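You operate a simulated robot arm through the tools that you are given. There is no shell and no other tool.

You are at the controls of a simulated robot arm. One attempt, no reset.

## Task
Top the glossy round chocolate with nibs and close it in the red box next to it.
Fine: use the yellow square of the turntable, turned under the mill and left there; open the mill slider to grind and close it after; no crumbs on the turntable.

It is judged by the outcome, as a careful person would: the job done as asked, and still so three seconds after it is handed in. It fails if anything else is knocked over, pushed out of place, dropped, spilled or broken.

## Robot
A 7-joint arm with a two-finger parallel gripper, fixed in place. Base frame: the origin is at the foot of the arm, x ahead of it, y to its left, z up; the work surface is at about z = 0.8. Readings come in m, rad, newtons and seconds.
Its first joint turns from -2.304 to 2.304 rad. Payload 3.91 kg.
The TCP is the grasp point between the finger pads, 0.03 m short of the fingertips. In the tool frame z runs along the fingers and y along their closing line. The gripper opens to 0.11 m. The fingers are 0.02 m wide and 0.01 m thick; the gripper's body (0.048 by 0.112 m) begins 0.055 m behind the TCP.
Orientation is that of the tool frame in the base frame, as a unit quaternion [w, x, y, z]. With the fingers straight down and closing along the base's y, the tool's x points along the base's -x, its y along +y and its z along -z.

## Interface
- The arm moves only by the tool nudge_tool. Its argument "increments" is a list of rows, each a list of 7 numbers: the turn, a rotation vector about the tool's x, y, z in rad, then the shift along the tool's x, y, z in m, then the opening in per cent of the stroke, from 0 (shut) to 100 (fully open). In form: [[rx, ry, rz, dx, dy, dz, hand], ...]. A call has 1 to 20 rows; each row shifts and turns the commanded pose from where the row before left it, along the tool's axes as they then stand. A row lasts 0.2 s, in which the tool goes at most 0.05 m and 0.15 rad; a call with a longer step from one row to the next is refused whole, and so is a gripper value outside its range. Where a pose cannot be reached the arm comes as near as it can. A force on the tool above 70 N (or 10 N above the force at the start of the call, whichever is more), or a blocked arm, ends the call early, and 0.2 s more pass. Each finger travels about 0.108 m/s and halts on what it meets, pressing with about 32 N; the grip force reading is that of the motor and also rises with nothing between the fingers. The clock runs only during rows and for 0.2 s after the last one: add rows that do not move to give the fingers time. The reply holds the time, the measured pose of the TCP, the force on the tool along the base axes, the opening and the grip force, in the units named above and with some noise, with the torque about the TCP (base axes, N m) and any sound that the robot's microphone picked up.
- Cameras (640 x 400 px; columns grow to the right, rows downward): "scene" is fixed at [0.2199, -0.5009, 1.5413]; the picture's right is [0.56, -0.83, 0.00], its down [-0.52, -0.35, -0.78] and it looks along [0.64, 0.44, -0.63] (base axes); focal length 333 px, centre (320, 200). "wrist" rides on the gripper at [0.072, 0.017, -0.103] in the tool frame; the picture's right is [-0.23, 0.97, 0.00], its down [-0.76, -0.18, -0.62] and it looks along [-0.61, -0.14, 0.78] (tool axes); focal length 222 px, centre (320, 200). There is no depth. A picture from a camera that has moved, and an enlarged one, comes with that camera's place and axes in the base frame and with its lens.
- grab_frame(camera): a new picture of that camera. The clock stands still meanwhile.
- enlarge(camera, box): a new picture of the part [left, top, right, bottom] of that camera's present view, enlarged. The clock stands still meanwhile.
- job_done(): hands the job in; it is judged then, once.

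Nothing tells you positions but the pictures and the camera data. Unless the task says otherwise, let go and move clear before handing in.

The tools are called after "Emit:" as name(argument=value, ...) on one line, values as JSON. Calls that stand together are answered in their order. nudge_tool: Moves the arm, as the interface text tells. Its arguments: {"type":"object","properties":{"increments":{"type":"array"}},"required":["increments"]} The other tools are called the same way: grab_frame (camera) takes a picture; enlarge (camera, box) takes an enlarged picture of a part of a camera's view; job_done () hands the job in.

At the start:

```text
t: 0.0
tcp_pos: [0.605, -0.2844, 1.1953]
tcp_rot: [0.0, 0.0, 1.0, -0.001]
contact_force: [-0.1, 1.0, -0.2]
wrist_torque: [0.0, -0.01, 0.01]
grip_width: 0.1098
grasp_force: 0.0
```

scene: 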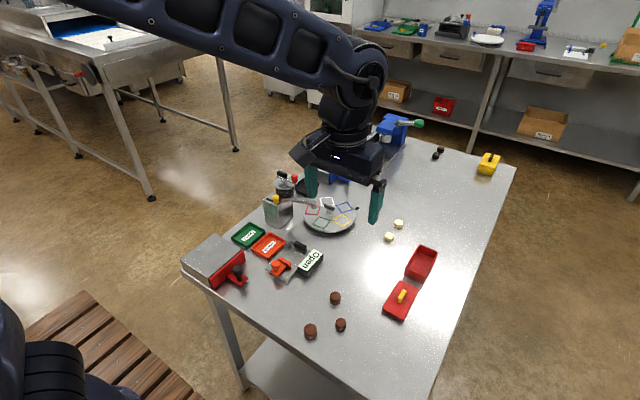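
wrist: 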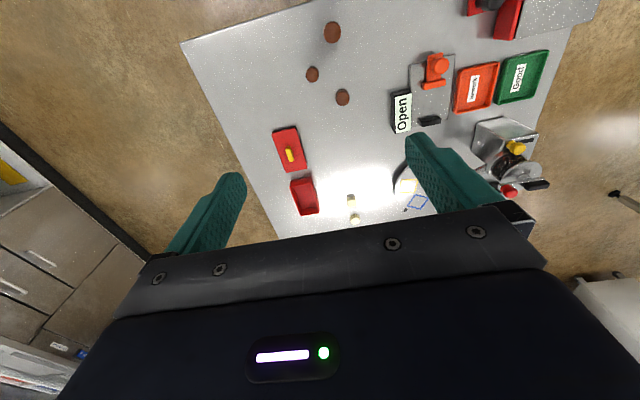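

I see a work table with a turntable and mill, trays, three brown chocolates, two pale ones, a red box with its lid beside it. I'll look closer before moving.

Emit:
enlarge(camera="scene", box=[220, 160, 380, 260])

Emit:
enlarge(camera="scene", box=[290, 230, 450, 350])

Emit:
enlarge(camera="scene", box=[180, 220, 340, 320])

Emit:
enlarge(camera="wrist", box=[380, 40, 560, 220])

Emit:
enlarge(camera="wrist", box=[240, 0, 420, 230])

Emit:
enlarge(camera="scene", box=[360, 100, 520, 200])

```text
4.00 times, centred on (300, 210) of scene
camera zoom: at [0.2199, -0.5009, 1.5413], right [0.56, -0.83, 0.0], down [-0.52, -0.35, -0.78], along [0.64, 0.44, -0.63], focal length 1331 px, centre (400, 160)
```

zoom: 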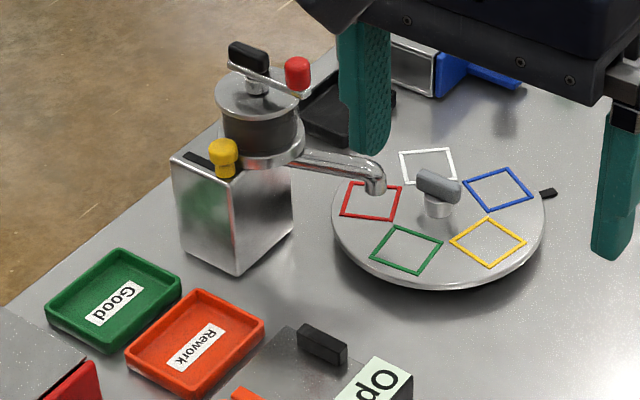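

```text
3.33 times, centred on (370, 290) of scene
camera zoom: at [0.2199, -0.5009, 1.5413], right [0.56, -0.83, 0.0], down [-0.52, -0.35, -0.78], along [0.64, 0.44, -0.63], focal length 1109 px, centre (153, -100)
```

zoom: 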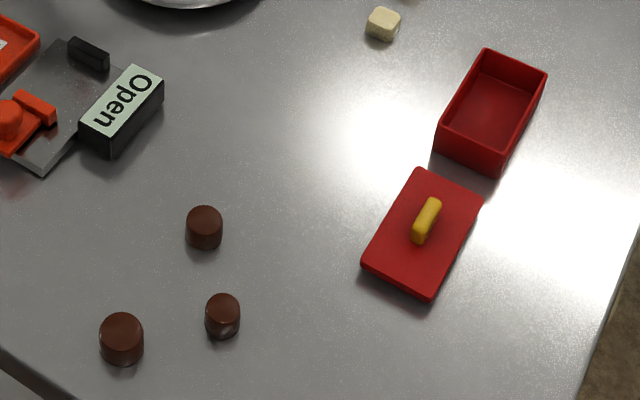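

```text
4.00 times, centred on (260, 270) of scene
camera zoom: at [0.2199, -0.5009, 1.5413], right [0.56, -0.83, 0.0], down [-0.52, -0.35, -0.78], along [0.64, 0.44, -0.63], focal length 1331 px, centre (560, -80)
```

zoom: 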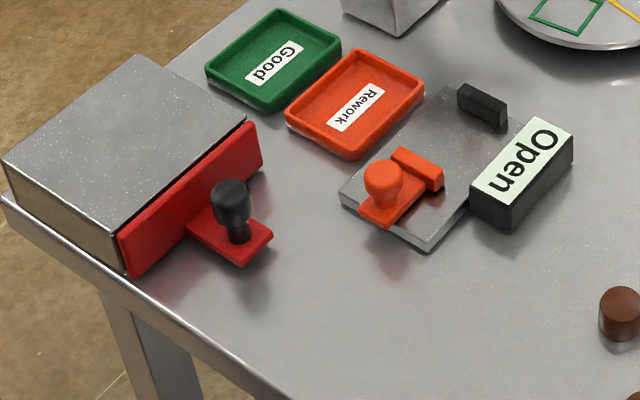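

```text
2.22 times, centred on (470, 130) of wrist
camera zoom: at [0.5318, -0.2676, 1.2987], right [0.23, 0.97, 0.0], down [0.76, -0.18, 0.62], along [0.61, -0.14, -0.78], focal length 494 px, centre (-13, 356)
```

zoom: 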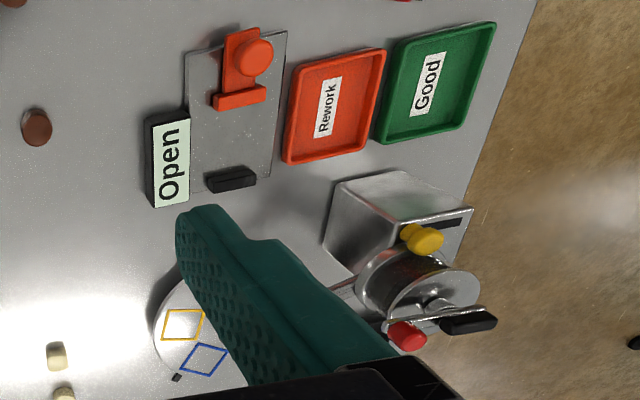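

```text
1.74 times, centred on (330, 115) of wrist
camera zoom: at [0.5318, -0.2676, 1.2987], right [0.23, 0.97, 0.0], down [0.76, -0.18, 0.62], along [0.61, -0.14, -0.78], focal length 386 px, centre (303, 348)
```

zoom: 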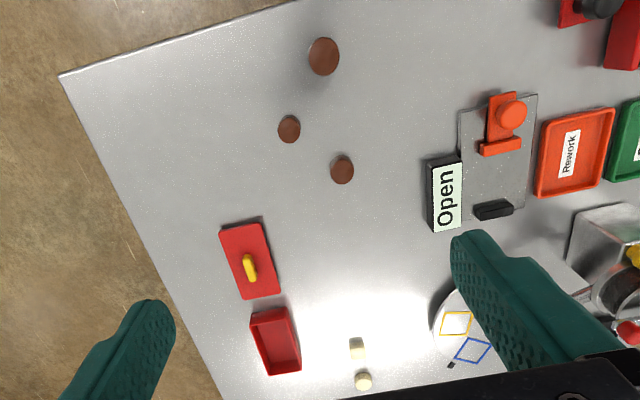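

```text
4.00 times, centred on (440, 150) of scene
camera zoom: at [0.2199, -0.5009, 1.5413], right [0.56, -0.83, 0.0], down [-0.52, -0.35, -0.78], along [0.64, 0.44, -0.63], focal length 1331 px, centre (-160, 400)
```

zoom: 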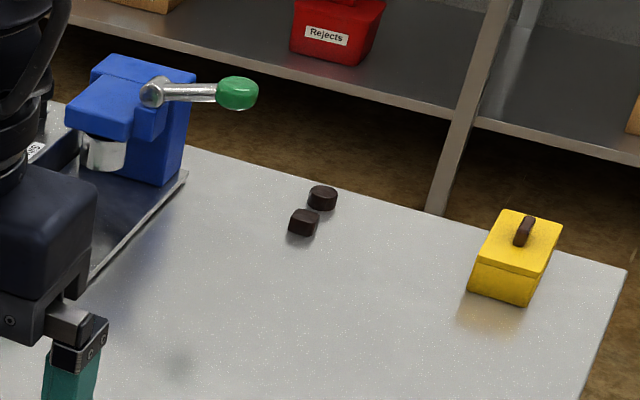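

Three brown chocolates lie near the front edge, the lid and open red box beyond them, and two dark chocolates sit at the back. I'll zoom in hard to compare gloss and shape and to understand the mill.

Emit:
enlarge(camera="scene", box=[295, 280, 359, 345])

Emit:
enlarge(camera="scene", box=[374, 210, 414, 250])

Emit:
enlarge(camera="scene", box=[420, 140, 460, 165])

Emit:
enlarge(camera="scene", box=[256, 165, 328, 235])

Emit:
enlarge(camera="wrist", box=[460, 110, 560, 210])

Emit:
enlarge(camera="wrist", box=[290, 10, 370, 120])

Emit:
enlarge(camera="scene", box=[295, 180, 370, 245])

```text
6.15 times, centred on (327, 312) of scene
camera zoom: at [0.2199, -0.5009, 1.5413], right [0.56, -0.83, 0.0], down [-0.52, -0.35, -0.78], along [0.64, 0.44, -0.63], focal length 2048 px, centre (277, -492)
```

zoom: 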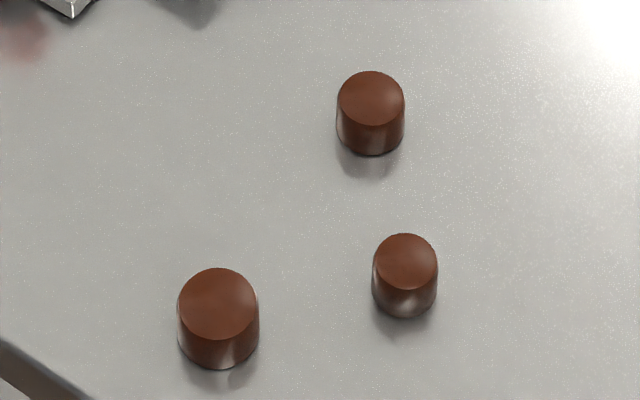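

```text
10.00 times, centred on (394, 230) of scene
camera zoom: at [0.2199, -0.5009, 1.5413], right [0.56, -0.83, 0.0], down [-0.52, -0.35, -0.78], along [0.64, 0.44, -0.63], focal length 3328 px, centre (-420, -100)
```

zoom: 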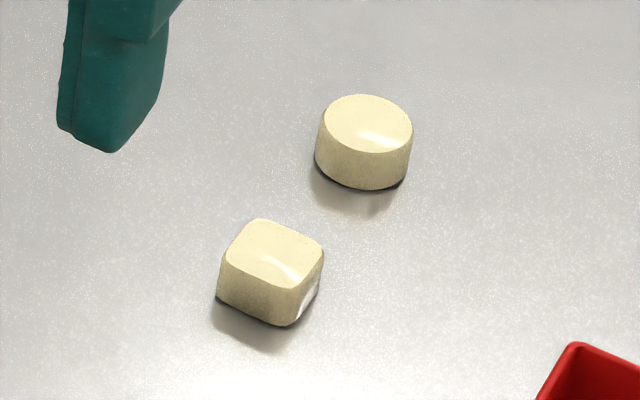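

```text
16.00 times, centred on (440, 152) of scene
camera zoom: at [0.2199, -0.5009, 1.5413], right [0.56, -0.83, 0.0], down [-0.52, -0.35, -0.78], along [0.64, 0.44, -0.63], focal length 5324 px, centre (-1600, 960)
```

zoom: 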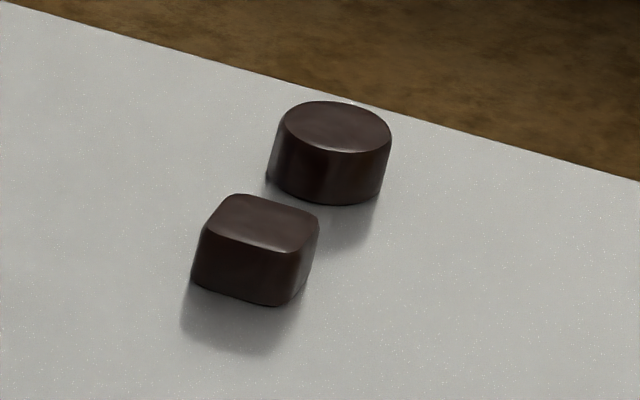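

```text
5.71 times, centred on (292, 200) of scene
camera zoom: at [0.2199, -0.5009, 1.5413], right [0.56, -0.83, 0.0], down [-0.52, -0.35, -0.78], along [0.64, 0.44, -0.63], focal length 1901 px, centre (480, 200)
```

zoom: 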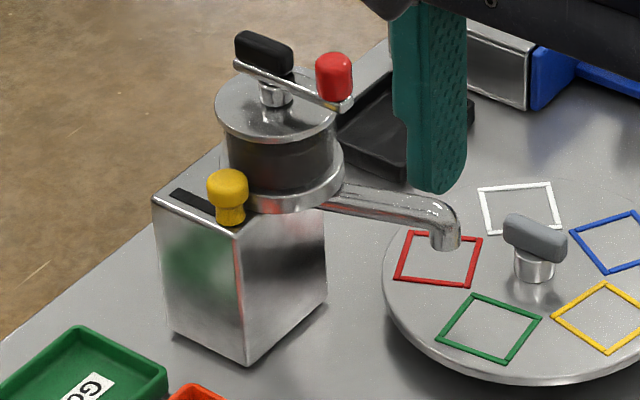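

```text
4.00 times, centred on (510, 160) of wrist
camera zoom: at [0.5318, -0.2676, 1.2987], right [0.23, 0.97, 0.0], down [0.76, -0.18, 0.62], along [0.61, -0.14, -0.78], focal length 888 px, centre (-440, 360)
```

zoom: 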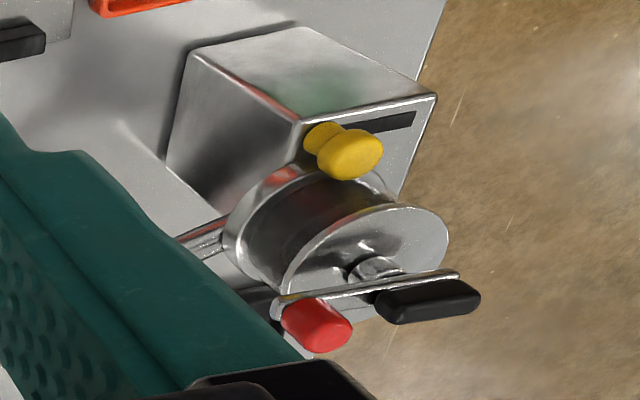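

```text
3.64 times, centred on (330, 65) of wrist
camera zoom: at [0.5318, -0.2676, 1.2987], right [0.23, 0.97, 0.0], down [0.76, -0.18, 0.62], along [0.61, -0.14, -0.78], focal length 808 px, centre (284, 691)
```

zoom: 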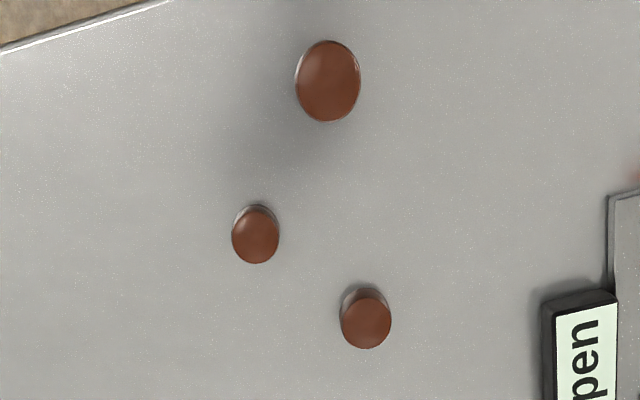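

```text
6.15 times, centred on (332, 212) of scene
camera zoom: at [0.2199, -0.5009, 1.5413], right [0.56, -0.83, 0.0], down [-0.52, -0.35, -0.78], along [0.64, 0.44, -0.63], focal length 2048 px, centre (243, 123)
```

zoom: 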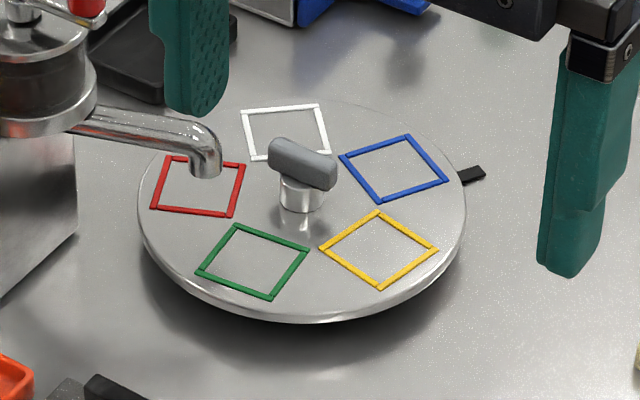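

The brown, white and dark chocolates could all be candidates; I need to judge gloss up close. I'll lower the wrist camera in front of the three brown ones so that the lamp's reflection falls on their tops.

Emit:
nudge_tool(increments=[[0, 0, 0, 0.011, 0.003, 0.04, 100], [0, 0, 0, 0.011, 0.003, 0.04, 100], [0, 0, 0, 0.011, 0.003, 0.04, 100], [0, 0, 0, 0.011, 0.003, 0.04, 100], [0, 0, 0, 0.011, 0.003, 0.04, 100], [0, 0, 0, 0.01, 0.002, 0.04, 100]])

Emit:
grab_frame(camera="wrist")

Emit:
grab_frame(camera="scene")

```text
t: 1.4
tcp_pos: [0.5379, -0.2677, 0.9565]
tcp_rot: [0.001, 0.0, 1.0, 0.0]
contact_force: [0.1, 0.3, 1.2]
wrist_torque: [0.0, -0.02, 0.0]
grip_width: 0.1099
grasp_force: 0.1
```

```text
taken
camera wrist: at [0.4654, -0.251, 1.0605], right [0.23, 0.97, 0.0], down [0.76, -0.18, 0.62], along [0.61, -0.14, -0.78], focal length 222 px, centre (320, 200)
```

wrist: 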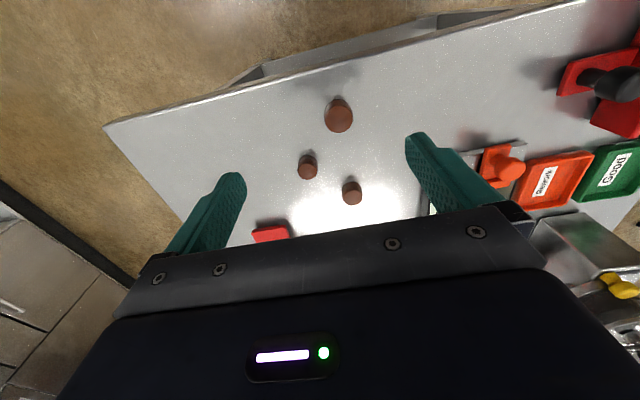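

```text
taken
```

scene: 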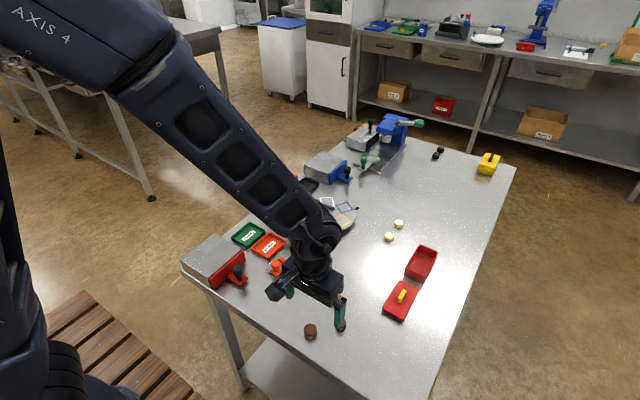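

Emit:
enlarge(camera="wrist", box=[290, 85, 375, 215])

Emit:
enlarge(camera="wrist", box=[295, 145, 365, 210])

Emit:
enlarge(camera="scene", box=[290, 120, 400, 200])

```text
3.08 times, centred on (332, 150) of wrist
camera zoom: at [0.4654, -0.251, 1.0605], right [0.23, 0.97, 0.0], down [0.76, -0.18, 0.62], along [0.61, -0.14, -0.78], focal length 684 px, centre (282, 354)
```

zoom: 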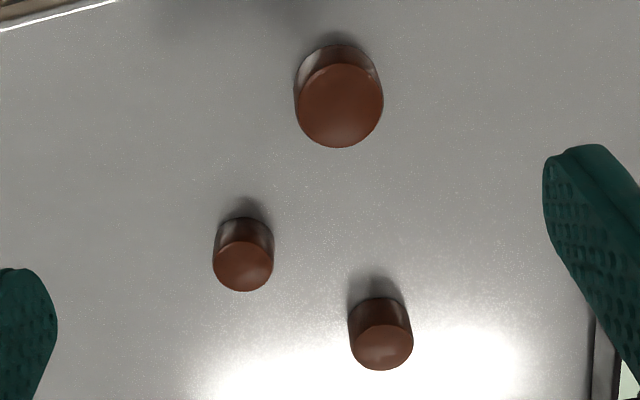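

```text
6.15 times, centred on (330, 178) of wrist
camera zoom: at [0.4654, -0.251, 1.0605], right [0.23, 0.97, 0.0], down [0.76, -0.18, 0.62], along [0.61, -0.14, -0.78], focal length 1367 px, centre (258, 338)
```

zoom: 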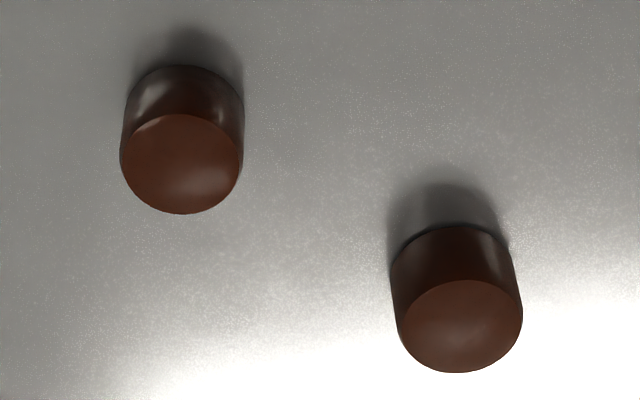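

```text
5.00 times, centred on (345, 160) of scene
camera zoom: at [0.2199, -0.5009, 1.5413], right [0.56, -0.83, 0.0], down [-0.52, -0.35, -0.78], along [0.64, 0.44, -0.63], focal length 1664 px, centre (195, 400)
```

zoom: 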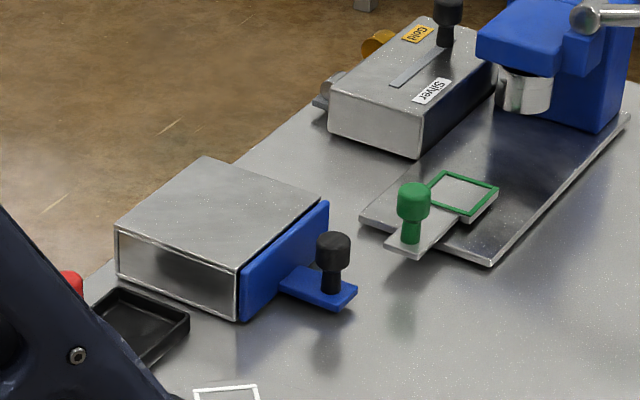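

The brown ones' tops show a broad, satin sheen. I'll view the white pair from the same geometry, moving forward at this height.

Emit:
nudge_tool(increments=[[0, 0, 0, -0.042, -0.003, -0.005, 100], [0, 0, 0, -0.042, -0.003, 0, 100], [0, 0, 0, -0.042, -0.003, 0, 100], [0, 0, 0, -0.042, -0.003, 0, 100], [0, 0, 0, -0.042, -0.003, 0, 100], [0, 0, 0, -0.042, -0.003, 0, 100], [0, 0, 0, -0.042, -0.003, 0, 100]])

Emit:
grab_frame(camera="wrist")

Emit:
enlarge(camera="scene", box=[295, 275, 365, 350])

```text
t: 3.0
tcp_pos: [0.8329, -0.2917, 0.9608]
tcp_rot: [0.0, 0.0, 1.0, 0.001]
contact_force: [0.2, -0.6, 0.7]
wrist_torque: [0.01, 0.02, -0.01]
grip_width: 0.1101
grasp_force: 0.0
```

```text
taken
camera wrist: at [0.76, -0.2751, 1.0647], right [0.23, 0.97, 0.0], down [0.76, -0.18, 0.62], along [0.61, -0.14, -0.78], focal length 222 px, centre (320, 200)
```

wrist: 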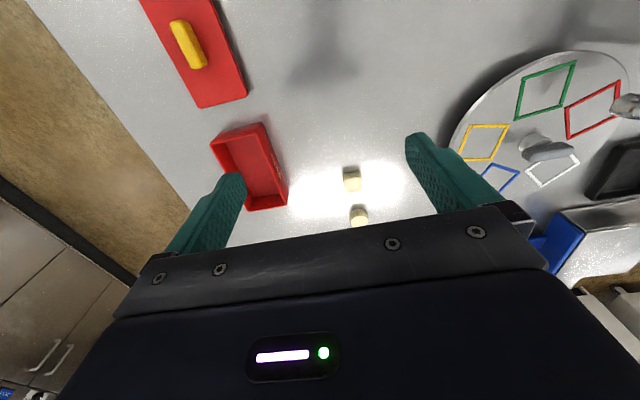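

```text
5.33 times, centred on (330, 312) of scene
camera zoom: at [0.2199, -0.5009, 1.5413], right [0.56, -0.83, 0.0], down [-0.52, -0.35, -0.78], along [0.64, 0.44, -0.63], focal length 1775 px, centre (267, -400)
```

zoom: 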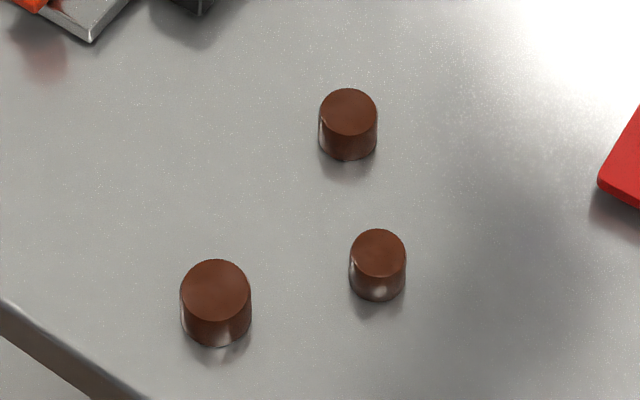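

Emit:
enlarge(camera="wrist", box=[335, 155, 380, 230])

Emit:
enlarge(camera="wrist", box=[440, 40, 640, 210])

Emit:
enlarge(camera="scene", box=[370, 205, 450, 325])

```text
5.33 times, centred on (358, 192) of wrist
camera zoom: at [0.76, -0.2751, 1.0647], right [0.23, 0.97, 0.0], down [0.76, -0.18, 0.62], along [0.61, -0.14, -0.78], focal length 1185 px, centre (120, 240)
```

zoom: 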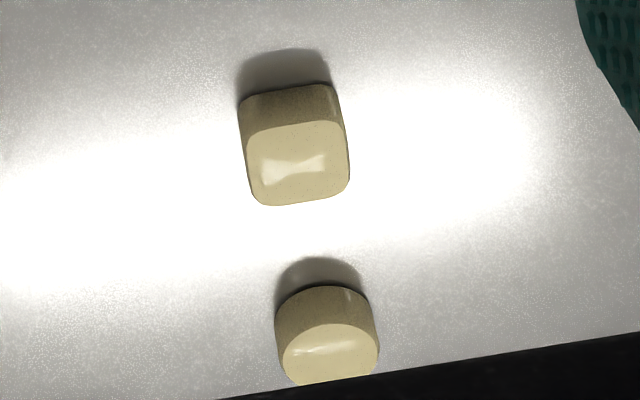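

```text
2.35 times, centred on (540, 125) of wrist
camera zoom: at [0.76, -0.2751, 1.0647], right [0.23, 0.97, 0.0], down [0.76, -0.18, 0.62], along [0.61, -0.14, -0.78], focal length 523 px, centre (-198, 376)
```

zoom: 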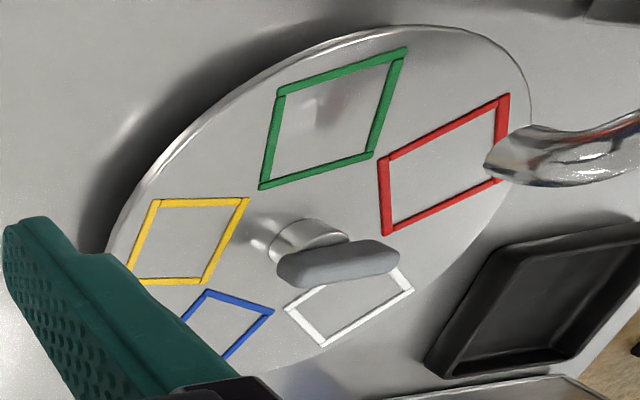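

```text
3.33 times, centred on (410, 265) of scene
camera zoom: at [0.2199, -0.5009, 1.5413], right [0.56, -0.83, 0.0], down [-0.52, -0.35, -0.78], along [0.64, 0.44, -0.63], focal length 1109 px, centre (20, -17)
```

zoom: 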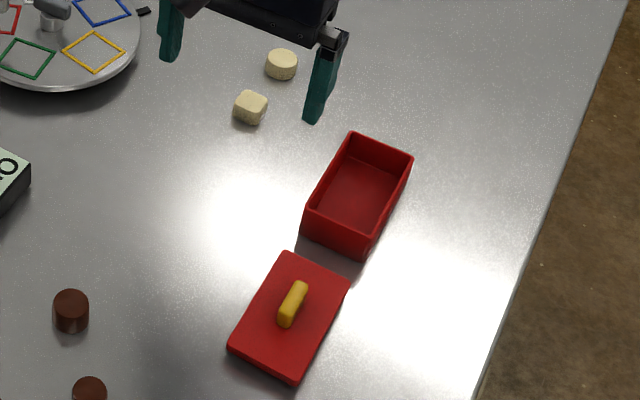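

The white round piece shows a sharp lamp streak, so it is the glossy round chocolate, and it lies next to the red box at about (1.00, -0.27). The brown ones look satin. Next I'll look closely at the mill, its slider knob and the spout.

Emit:
nudge_tool(increments=[[0, 0, 0, 0.01, 0.0, -0.045, 100], [0, 0, 0, 0.01, 0.0, -0.045, 100], [0, 0, 0, 0.01, 0.0, -0.045, 100], [0, 0, 0, 0.02, 0.04, 0, 100], [0, 0, 0, 0.02, 0.04, 0, 100], [0, 0, 0, 0.02, 0.04, 0, 100], [0, 0, 0, 0.02, 0.04, 0, 100], [0, 0, 0, 0.02, 0.04, 0, 100], [0, 0, 0, 0.02, 0.04, 0, 100], [0, 0, 0, 0.02, 0.04, 0, 100], [0, 0, 0, 0.01, 0.04, 0, 100]])

Emit:
grab_frame(camera="wrist")

Emit:
enlarge(camera="wrist", box=[240, 80, 420, 210])

Emit:
enlarge(camera="scene", box=[300, 185, 420, 260])

```text
t: 5.4
tcp_pos: [0.6545, 0.0303, 1.0944]
tcp_rot: [0.0, 0.001, 1.0, 0.0]
contact_force: [0.2, -0.8, -0.6]
wrist_torque: [0.03, -0.03, 0.05]
grip_width: 0.11
grasp_force: 0.0
```

```text
taken
camera wrist: at [0.581, 0.0466, 1.1972], right [0.23, 0.97, 0.0], down [0.76, -0.18, 0.62], along [0.61, -0.14, -0.78], focal length 222 px, centre (320, 200)
```

wrist: 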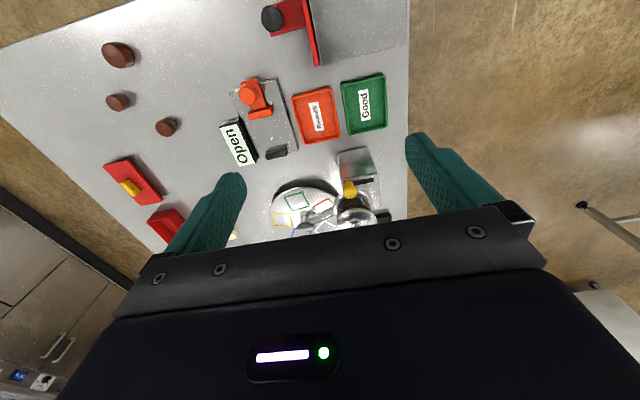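

```text
3.08 times, centred on (330, 145) of wrist
camera zoom: at [0.581, 0.0466, 1.1972], right [0.23, 0.97, 0.0], down [0.76, -0.18, 0.62], along [0.61, -0.14, -0.78], focal length 684 px, centre (289, 369)
```

zoom: 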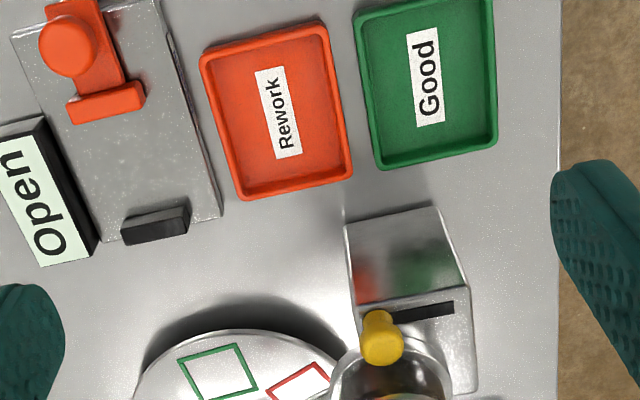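

```text
5.33 times, centred on (360, 222) of scene
camera zoom: at [0.2199, -0.5009, 1.5413], right [0.56, -0.83, 0.0], down [-0.52, -0.35, -0.78], along [0.64, 0.44, -0.63], focal length 1775 px, centre (107, 80)
```

zoom: 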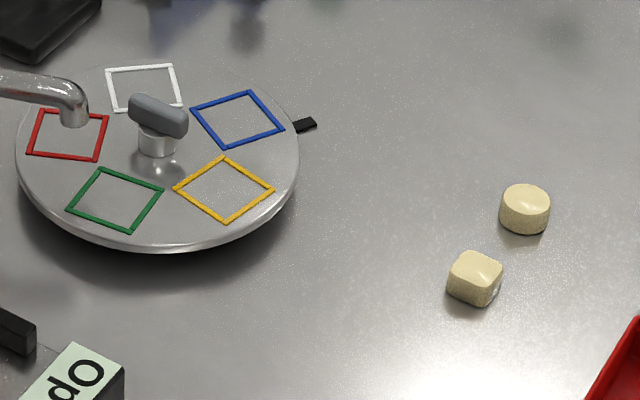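

The mill's yellow slider knob is at about (0.794, 0.046, 0.92) and its slot runs in +y. The spout mouth seems to be near (0.886, -0.026, 0.85) and the disc centre near (0.920, -0.063). I'll fly over at a safe height to look straight down at the spout and disc.

Emit:
nudge_tool(increments=[[0, 0, 0, -0.04, -0.01, 0, 100], [0, 0, 0, -0.04, -0.01, 0, 100], [0, 0, 0, -0.04, -0.01, 0, 100], [0, 0, 0, -0.04, -0.01, 0, 100], [0, 0, 0, -0.04, -0.01, 0, 100], [0, 0, 0, -0.04, -0.01, 0, 100], [0, 0, 0, -0.04, -0.01, 0, 100], [0, 0, 0, -0.02, -0.007, 0.045, 100], [0, 0, 0, 0, 0, 0.045, 100]])

Emit:
grab_frame(camera="wrist")

Emit:
enlarge(camera="wrist", box=[220, 0, 420, 125])

Emit:
grab_frame(camera="scene")

```text
t: 7.4
tcp_pos: [0.9555, -0.0435, 1.0065]
tcp_rot: [0.001, 0.0, 1.0, 0.0]
contact_force: [-0.5, -0.4, 0.9]
wrist_torque: [0.0, -0.04, 0.0]
grip_width: 0.1099
grasp_force: 0.0
```

```text
taken
camera wrist: at [0.8823, -0.0279, 1.1101], right [0.23, 0.97, 0.0], down [0.76, -0.18, 0.62], along [0.61, -0.14, -0.78], focal length 222 px, centre (320, 200)
```

wrist: 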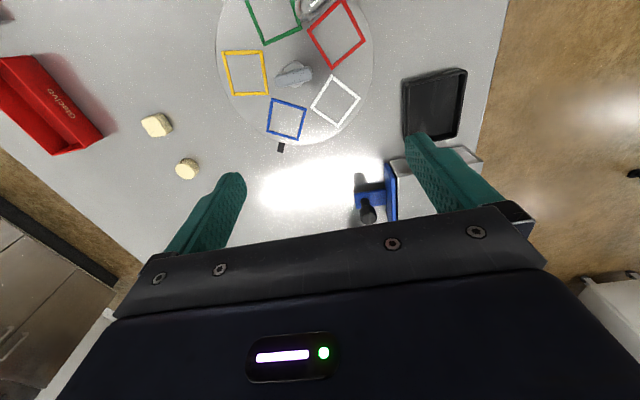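

```text
3.20 times, centred on (320, 62) of wrist
camera zoom: at [0.8823, -0.0279, 1.1101], right [0.23, 0.97, 0.0], down [0.76, -0.18, 0.62], along [0.61, -0.14, -0.78], focal length 711 px, centre (320, 640)
```

zoom: 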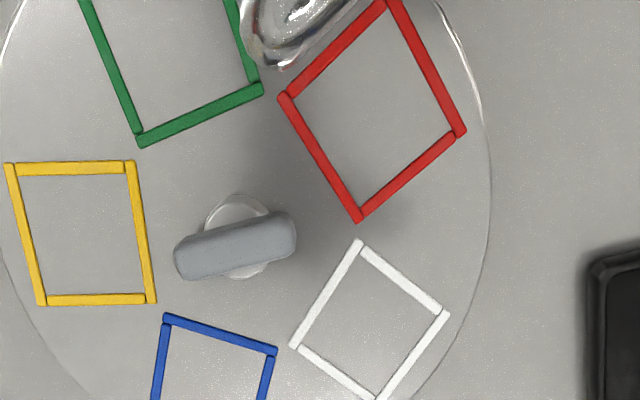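

```text
taken
```

scene: 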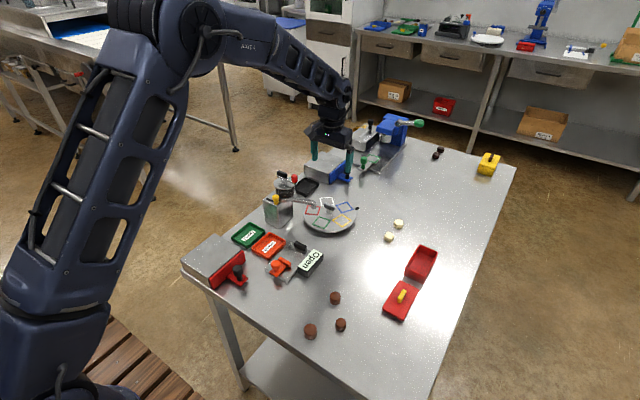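

The spout mouth sits between the red and green squares, so the final turn must be set by eye. I'll shift back slightly to see the whole spout from above.

Emit:
nudge_tool(increments=[[0, 0, 0, 0.035, 0.0, -0.02, 100], [0, 0, 0, 0, 0, 0, 100]])

Emit:
enlarge(camera="wrist", box=[230, 0, 390, 100])

Emit:
enlarge(camera="wrist", box=[0, 40, 200, 190])

Emit:
enlarge(camera="scene", box=[260, 165, 360, 240])

```text
t: 8.0
tcp_pos: [0.9213, -0.0433, 1.0257]
tcp_rot: [-0.001, 0.0, 1.0, 0.0]
contact_force: [-0.3, 0.1, 0.2]
wrist_torque: [0.01, 0.02, 0.02]
grip_width: 0.1101
grasp_force: 0.1
```

```text
4.00 times, centred on (310, 50) of wrist
camera zoom: at [0.8474, -0.0266, 1.1295], right [0.23, 0.97, 0.0], down [0.76, -0.18, 0.62], along [0.61, -0.14, -0.78], focal length 888 px, centre (360, 800)
```

zoom: 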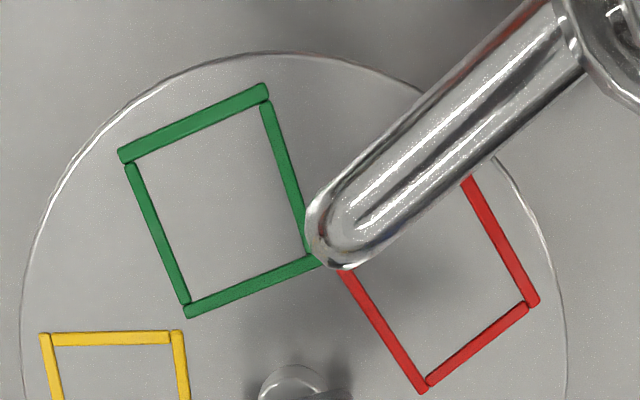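

```text
2.67 times, centred on (100, 115) of wrist
camera zoom: at [0.8474, -0.0266, 1.1295], right [0.23, 0.97, 0.0], down [0.76, -0.18, 0.62], along [0.61, -0.14, -0.78], focal length 592 px, centre (907, 427)
```

zoom: 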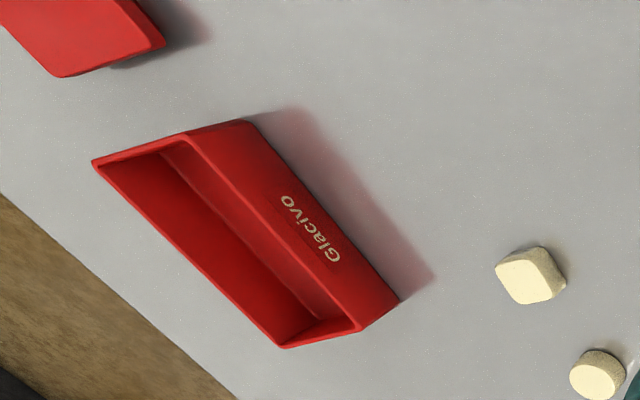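

```text
5.33 times, centred on (310, 202) of scene
camera zoom: at [0.2199, -0.5009, 1.5413], right [0.56, -0.83, 0.0], down [-0.52, -0.35, -0.78], along [0.64, 0.44, -0.63], focal length 1775 px, centre (373, 187)
```

zoom: 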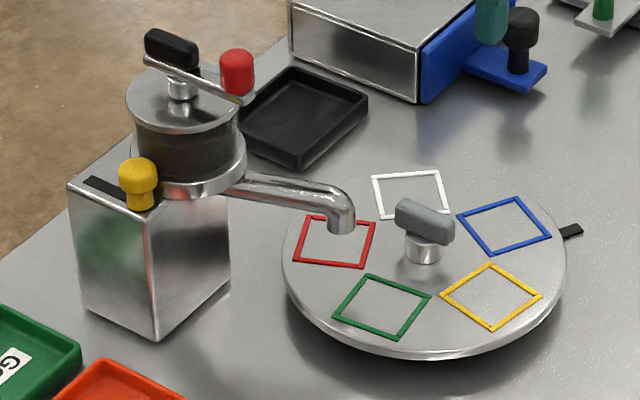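

The spout mouth is at about (0.875, -0.036, 0.855), the disc centre at (0.920, -0.064), and the pipe runs back toward +y. I'll check the shape of the hand above the fingers to judge clearance around the mill and spout.

Emit:
enlarge(camera="scene", box=[285, 60, 385, 190])

Emit:
enlarge(camera="scene", box=[260, 165, 300, 240])

```text
3.08 times, centred on (335, 125) of scene
camera zoom: at [0.2199, -0.5009, 1.5413], right [0.56, -0.83, 0.0], down [-0.52, -0.35, -0.78], along [0.64, 0.44, -0.63], focal length 1024 px, centre (274, 431)
```

zoom: 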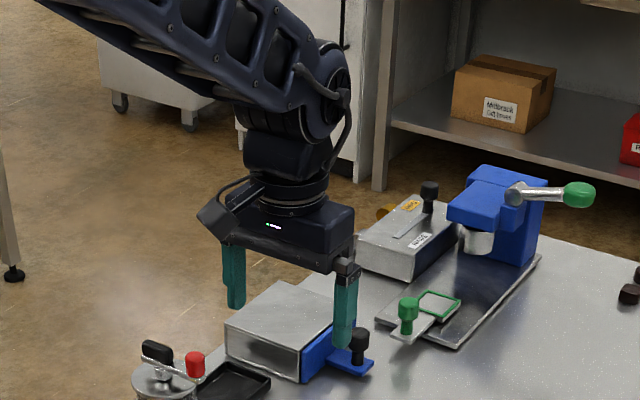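

```text
5.33 times, centred on (280, 202) of scene
camera zoom: at [0.2199, -0.5009, 1.5413], right [0.56, -0.83, 0.0], down [-0.52, -0.35, -0.78], along [0.64, 0.44, -0.63], focal length 1775 px, centre (533, 187)
```

zoom: 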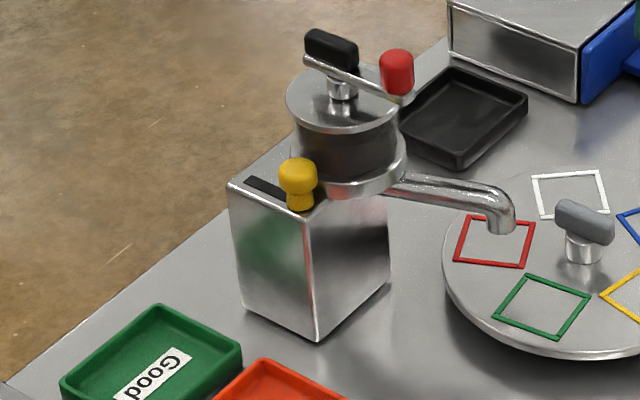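

The hand flange is about 4 cm in radius, so under the spout I'll need a slight lean. First I'll go for the white round chocolate: move over, tilt the tool forward about 35 degrees for extra reach, and look again.

Emit:
nudge_tool(increments=[[0, 0, 0, 0.005, -0.045, 0, 100], [0, 0, 0, 0.005, -0.045, 0, 100], [0, 0, 0, 0.005, -0.045, 0, 100], [0, 0, 0, 0.005, -0.045, 0, 100], [0, 0, 0, 0.0, -0.048, 0, 100], [0, -0.1222, 0, 0, 0, 0, 100], [0, -0.1222, 0, 0, 0, 0, 100], [0, -0.1222, 0, 0, 0, 0, 100], [0, -0.1222, 0, 0, 0, 0, 100], [0, -0.1222, 0, 0, 0, 0, 100], [0, 0, 0, 0, 0, 0, 50]])

Emit:
grab_frame(camera="wrist")

Emit:
enlarge(camera="scene", box=[350, 190, 450, 265])

```text
t: 10.4
tcp_pos: [0.8985, -0.2736, 1.0256]
tcp_rot: [0.301, 0.0, 0.954, 0.0]
contact_force: [-0.4, -0.6, 0.0]
wrist_torque: [0.04, -0.05, 0.0]
grip_width: 0.0554
grasp_force: 0.1
```

```text
taken
camera wrist: at [0.7796, -0.256, 1.0686], right [0.19, 0.97, 0.13], down [0.27, -0.18, 0.95], along [0.95, -0.14, -0.29], focal length 222 px, centre (320, 200)
```

wrist: 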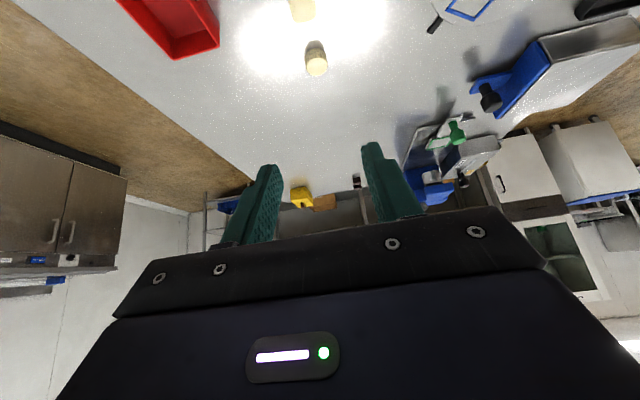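

```text
5.33 times, centred on (400, 228) of scene
camera zoom: at [0.2199, -0.5009, 1.5413], right [0.56, -0.83, 0.0], down [-0.52, -0.35, -0.78], along [0.64, 0.44, -0.63], focal length 1775 px, centre (-107, 53)
```

zoom: 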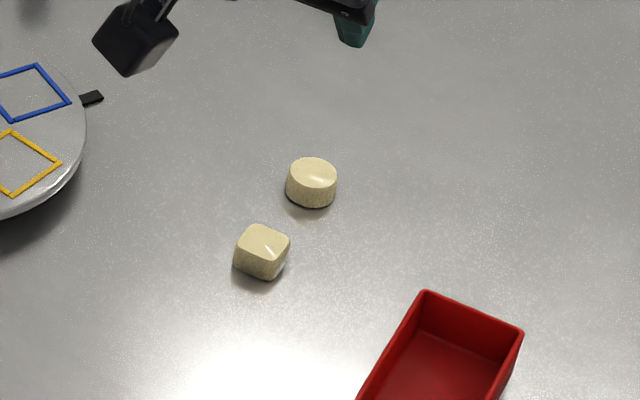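

Emit:
enlarge(camera="wrist", box=[285, 0, 350, 85])

```text
4.71 times, centred on (318, 42) of wrist
camera zoom: at [0.7796, -0.256, 1.0686], right [0.19, 0.97, 0.13], down [0.27, -0.18, 0.95], along [0.95, -0.14, -0.29], focal length 1045 px, centre (332, 941)
```

zoom: 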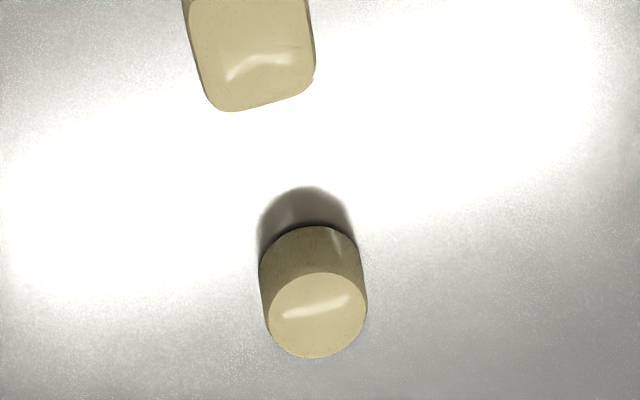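

The white round chocolate has a sharp reflection, is about 28 mm wide and 16 mm tall, and sits at about (1.009, -0.270). I'll advance along the tilted tool axis to just above it and check that the arm really reaches.

Emit:
nudge_tool(increments=[[0, 0, 0, -0.0015, 0.0009, 0.0394, 50], [0, 0, 0, -0.0015, 0.0009, 0.0394, 50], [0, 0, 0, -0.0015, 0.0009, 0.0394, 50], [0, 0, 0, -0.0016, 0.0009, 0.0394, 50], [0, 0, 0, 0, 0, 0, 50], [0, 0, 0, 0, 0, 0, 50]])

Emit:
grab_frame(camera="wrist")

Emit:
enlarge(camera="scene", box=[350, 190, 450, 265])

```text
t: 11.8
tcp_pos: [0.9943, -0.2677, 0.8989]
tcp_rot: [0.301, 0.0, 0.954, 0.0]
contact_force: [-0.4, 0.3, 0.1]
wrist_torque: [0.02, -0.01, 0.03]
grip_width: 0.055
grasp_force: 0.1
```

```text
taken
camera wrist: at [0.8747, -0.2502, 0.9424], right [0.19, 0.97, 0.13], down [0.27, -0.18, 0.95], along [0.95, -0.14, -0.29], focal length 222 px, centre (320, 200)
```

wrist: 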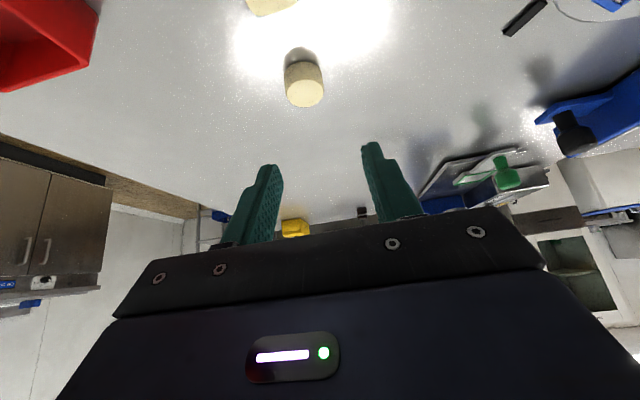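

```text
5.33 times, centred on (400, 228) of scene
camera zoom: at [0.2199, -0.5009, 1.5413], right [0.56, -0.83, 0.0], down [-0.52, -0.35, -0.78], along [0.64, 0.44, -0.63], focal length 1775 px, centre (-107, 53)
```

zoom: 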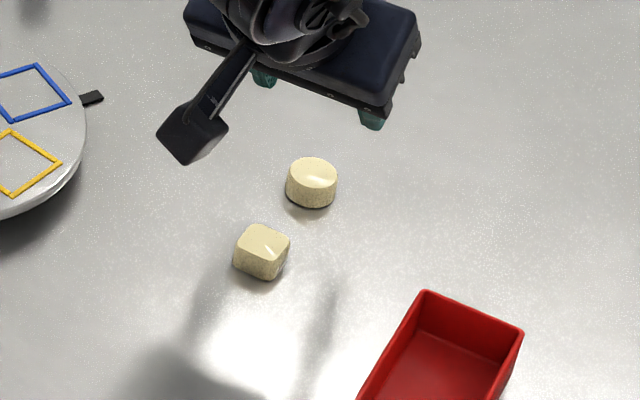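

The arm reaches this. I'll refine y slightly, lower straight down around the chocolate and close.

Emit:
nudge_tool(increments=[[0, 0, 0, 0.0096, -0.001, 0.01374, 50], [0, 0, 0, 0.0096, -0.001, 0.01374, 50], [0, 0, 0, 0.0096, 0, 0.01374, 50], [0, 0, 0, 0.005, 0, 0.007, 50], [0, 0, 0, 0.0043, 0, 0.0063, 50], [0, 0, 0, 0, 0, 0, 50]])

Emit:
grab_frame(camera="wrist")

Emit:
enlarge(camera="scene", box=[370, 200, 430, 250])

```text
t: 13.2
tcp_pos: [0.9929, -0.2717, 0.8328]
tcp_rot: [0.3, 0.0, 0.954, 0.0]
contact_force: [0.1, -0.6, -0.4]
wrist_torque: [-0.03, -0.01, -0.01]
grip_width: 0.0551
grasp_force: 0.0
```

```text
taken
camera wrist: at [0.874, -0.2544, 0.8756], right [0.19, 0.97, 0.13], down [0.27, -0.18, 0.95], along [0.95, -0.14, -0.29], focal length 222 px, centre (320, 200)
```

wrist: 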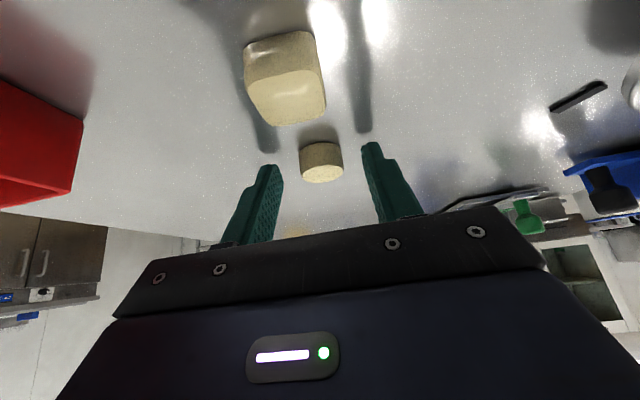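

```text
8.00 times, centred on (400, 225) of scene
camera zoom: at [0.2199, -0.5009, 1.5413], right [0.56, -0.83, 0.0], down [-0.52, -0.35, -0.78], along [0.64, 0.44, -0.63], focal length 2662 px, centre (-320, 0)
```

zoom: 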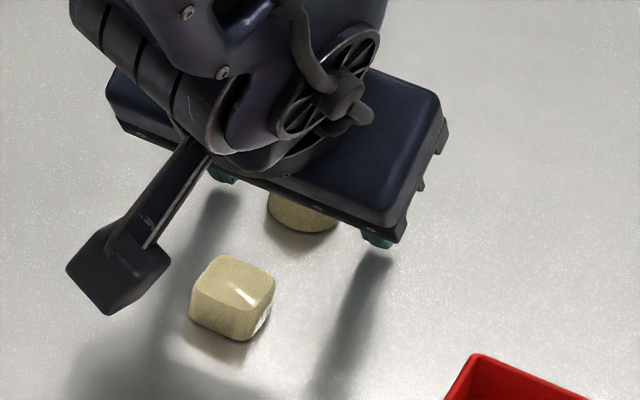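

The fingers straddle the chocolate symmetrically. Closing now.

Emit:
nudge_tool(increments=[[0, 0, 0, 0, 0, 0, 32], [0, 0, 0, 0, 0, 0, 25], [0, 0, 0, 0, 0, 0, 20], [0, 0, 0, 0, 0, 0, 15], [0, 0, 0, 0, 0, 0, 15]])

Emit:
grab_frame(camera="wrist")

```text
t: 14.4
tcp_pos: [0.9927, -0.2713, 0.832]
tcp_rot: [0.301, 0.0, 0.954, 0.001]
contact_force: [0.2, 0.1, -0.1]
wrist_torque: [0.0, -0.03, 0.04]
grip_width: 0.0275
grasp_force: 31.8
```

```text
taken
camera wrist: at [0.874, -0.2544, 0.8756], right [0.19, 0.97, 0.13], down [0.27, -0.18, 0.95], along [0.95, -0.14, -0.29], focal length 222 px, centre (320, 200)
```

wrist: 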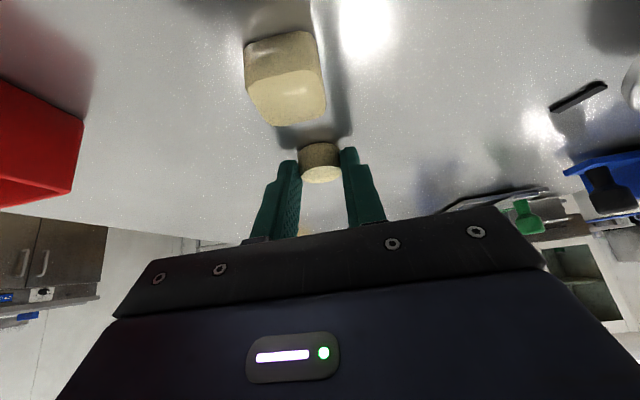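

It's gripped at 27.5 mm. I'll lift it and carry it above the yellow square, keeping the tilt constant.

Emit:
nudge_tool(increments=[[0, 0, 0, -0.0072, 0, -0.01025, 15], [0, 0, 0, -0.01435, 0, -0.0205, 15], [0, 0, 0, -0.01435, 0, -0.0205, 15], [0, 0, 0, -0.01435, 0, -0.0205, 15], [0, 0, 0, -0.0072, 0, -0.01025, 15], [0, 0, 0, 0.0115, 0.0255, -0.0122, 15], [0, 0, 0, 0.0115, 0.0255, -0.0122, 15], [0, 0, 0, 0.0116, 0.0255, -0.0122, 15], [0, 0, 0, 0.0116, 0.0255, -0.0122, 15], [0, 0, 0, 0.0115, 0.0255, -0.0122, 15], [0, 0, 0, 0.0115, 0.0255, -0.0122, 15], [0, 0, 0, 0, 0, 0, 15], [0, 0, 0, 0, 0, 0, 15]])

Emit:
grab_frame(camera="wrist")

Emit:
enlarge(camera="scene", box=[300, 165, 400, 250])

Emit:
enlarge(camera="wrist", box=[240, 0, 480, 200])

```text
t: 17.2
tcp_pos: [0.8957, -0.1175, 0.9508]
tcp_rot: [0.301, -0.001, 0.954, 0.001]
contact_force: [1.2, 0.7, 0.1]
wrist_torque: [0.0, 0.01, 0.03]
grip_width: 0.0277
grasp_force: 31.6
```

```text
taken
camera wrist: at [0.7761, -0.1009, 0.9941], right [0.19, 0.97, 0.13], down [0.27, -0.18, 0.95], along [0.95, -0.14, -0.29], focal length 222 px, centre (320, 200)
```

wrist: 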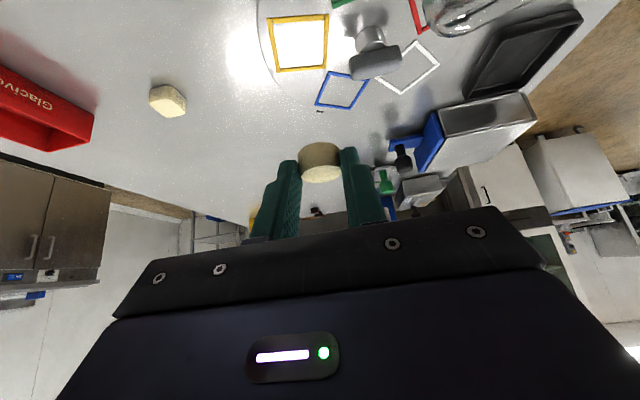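

```text
4.71 times, centred on (350, 208) of scene
camera zoom: at [0.2199, -0.5009, 1.5413], right [0.56, -0.83, 0.0], down [-0.52, -0.35, -0.78], along [0.64, 0.44, -0.63], focal length 1566 px, centre (179, 165)
```

zoom: 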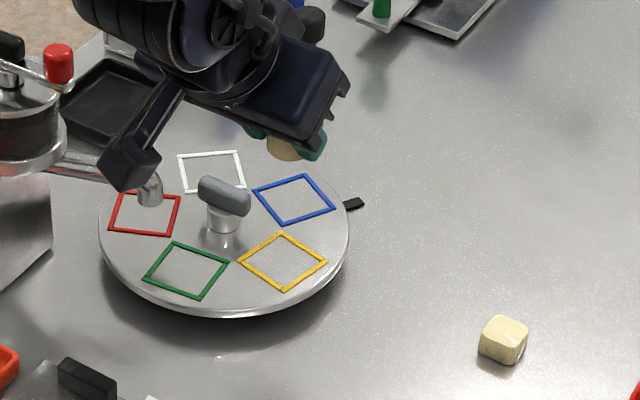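

```text
2.00 times, centred on (360, 100) of wrist
camera zoom: at [0.7761, -0.1009, 0.9941], right [0.19, 0.97, 0.13], down [0.27, -0.18, 0.95], along [0.95, -0.14, -0.29], focal length 444 px, centre (240, 400)
```

zoom: 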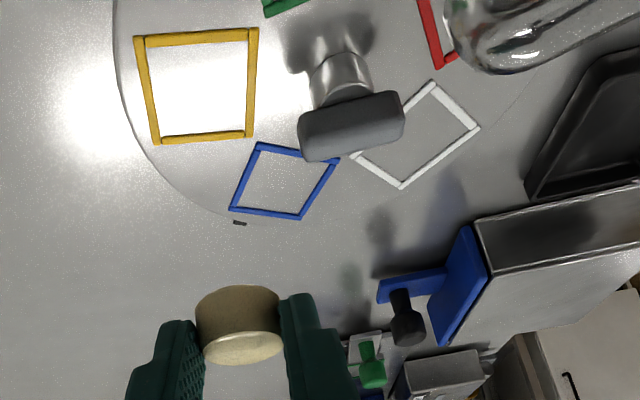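

The chocolate is held level and the yellow square's centre is at about (0.910, -0.119). I'll lower to roughly 1 cm above the disc and inspect.

Emit:
nudge_tool(increments=[[0, 0, 0, 0.0102, -0.001, 0.0146, 15], [0, 0, 0, 0.0102, 0, 0.0146, 15], [0, 0, 0, 0.0102, 0, 0.0146, 15], [0, 0, 0, 0.0102, 0, 0.0146, 15], [0, 0, 0, 0.0102, 0, 0.0146, 15], [0, 0, 0, 0, 0, 0, 15]])

Emit:
enlarge(camera="wrist", box=[260, 60, 420, 200])

Emit:
enlarge(camera="scene", box=[300, 180, 370, 245])

```text
t: 18.6
tcp_pos: [0.8975, -0.121, 0.8656]
tcp_rot: [0.301, 0.0, 0.954, 0.0]
contact_force: [-0.1, 0.0, 0.0]
wrist_torque: [0.01, 0.02, 0.02]
grip_width: 0.0277
grasp_force: 32.3
```

```text
2.86 times, centred on (340, 130) of wrist
camera zoom: at [0.7788, -0.1045, 0.9088], right [0.19, 0.97, 0.13], down [0.27, -0.18, 0.95], along [0.95, -0.14, -0.29], focal length 635 px, centre (263, 400)
```

zoom: 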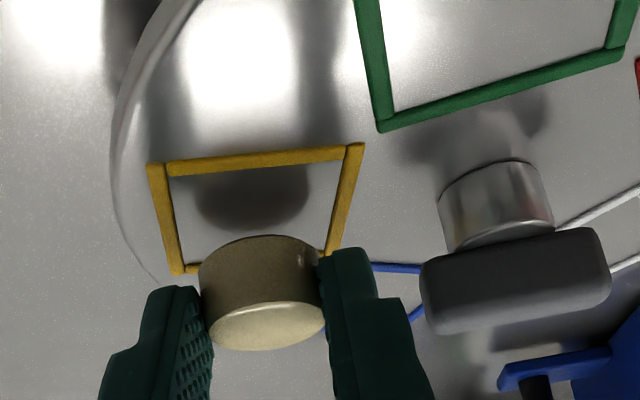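

```text
6.15 times, centred on (335, 212) of scene
camera zoom: at [0.2199, -0.5009, 1.5413], right [0.56, -0.83, 0.0], down [-0.52, -0.35, -0.78], along [0.64, 0.44, -0.63], focal length 2048 px, centre (228, 123)
```

zoom: 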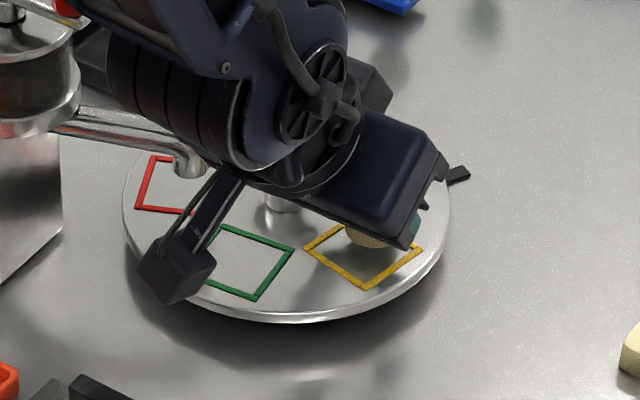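

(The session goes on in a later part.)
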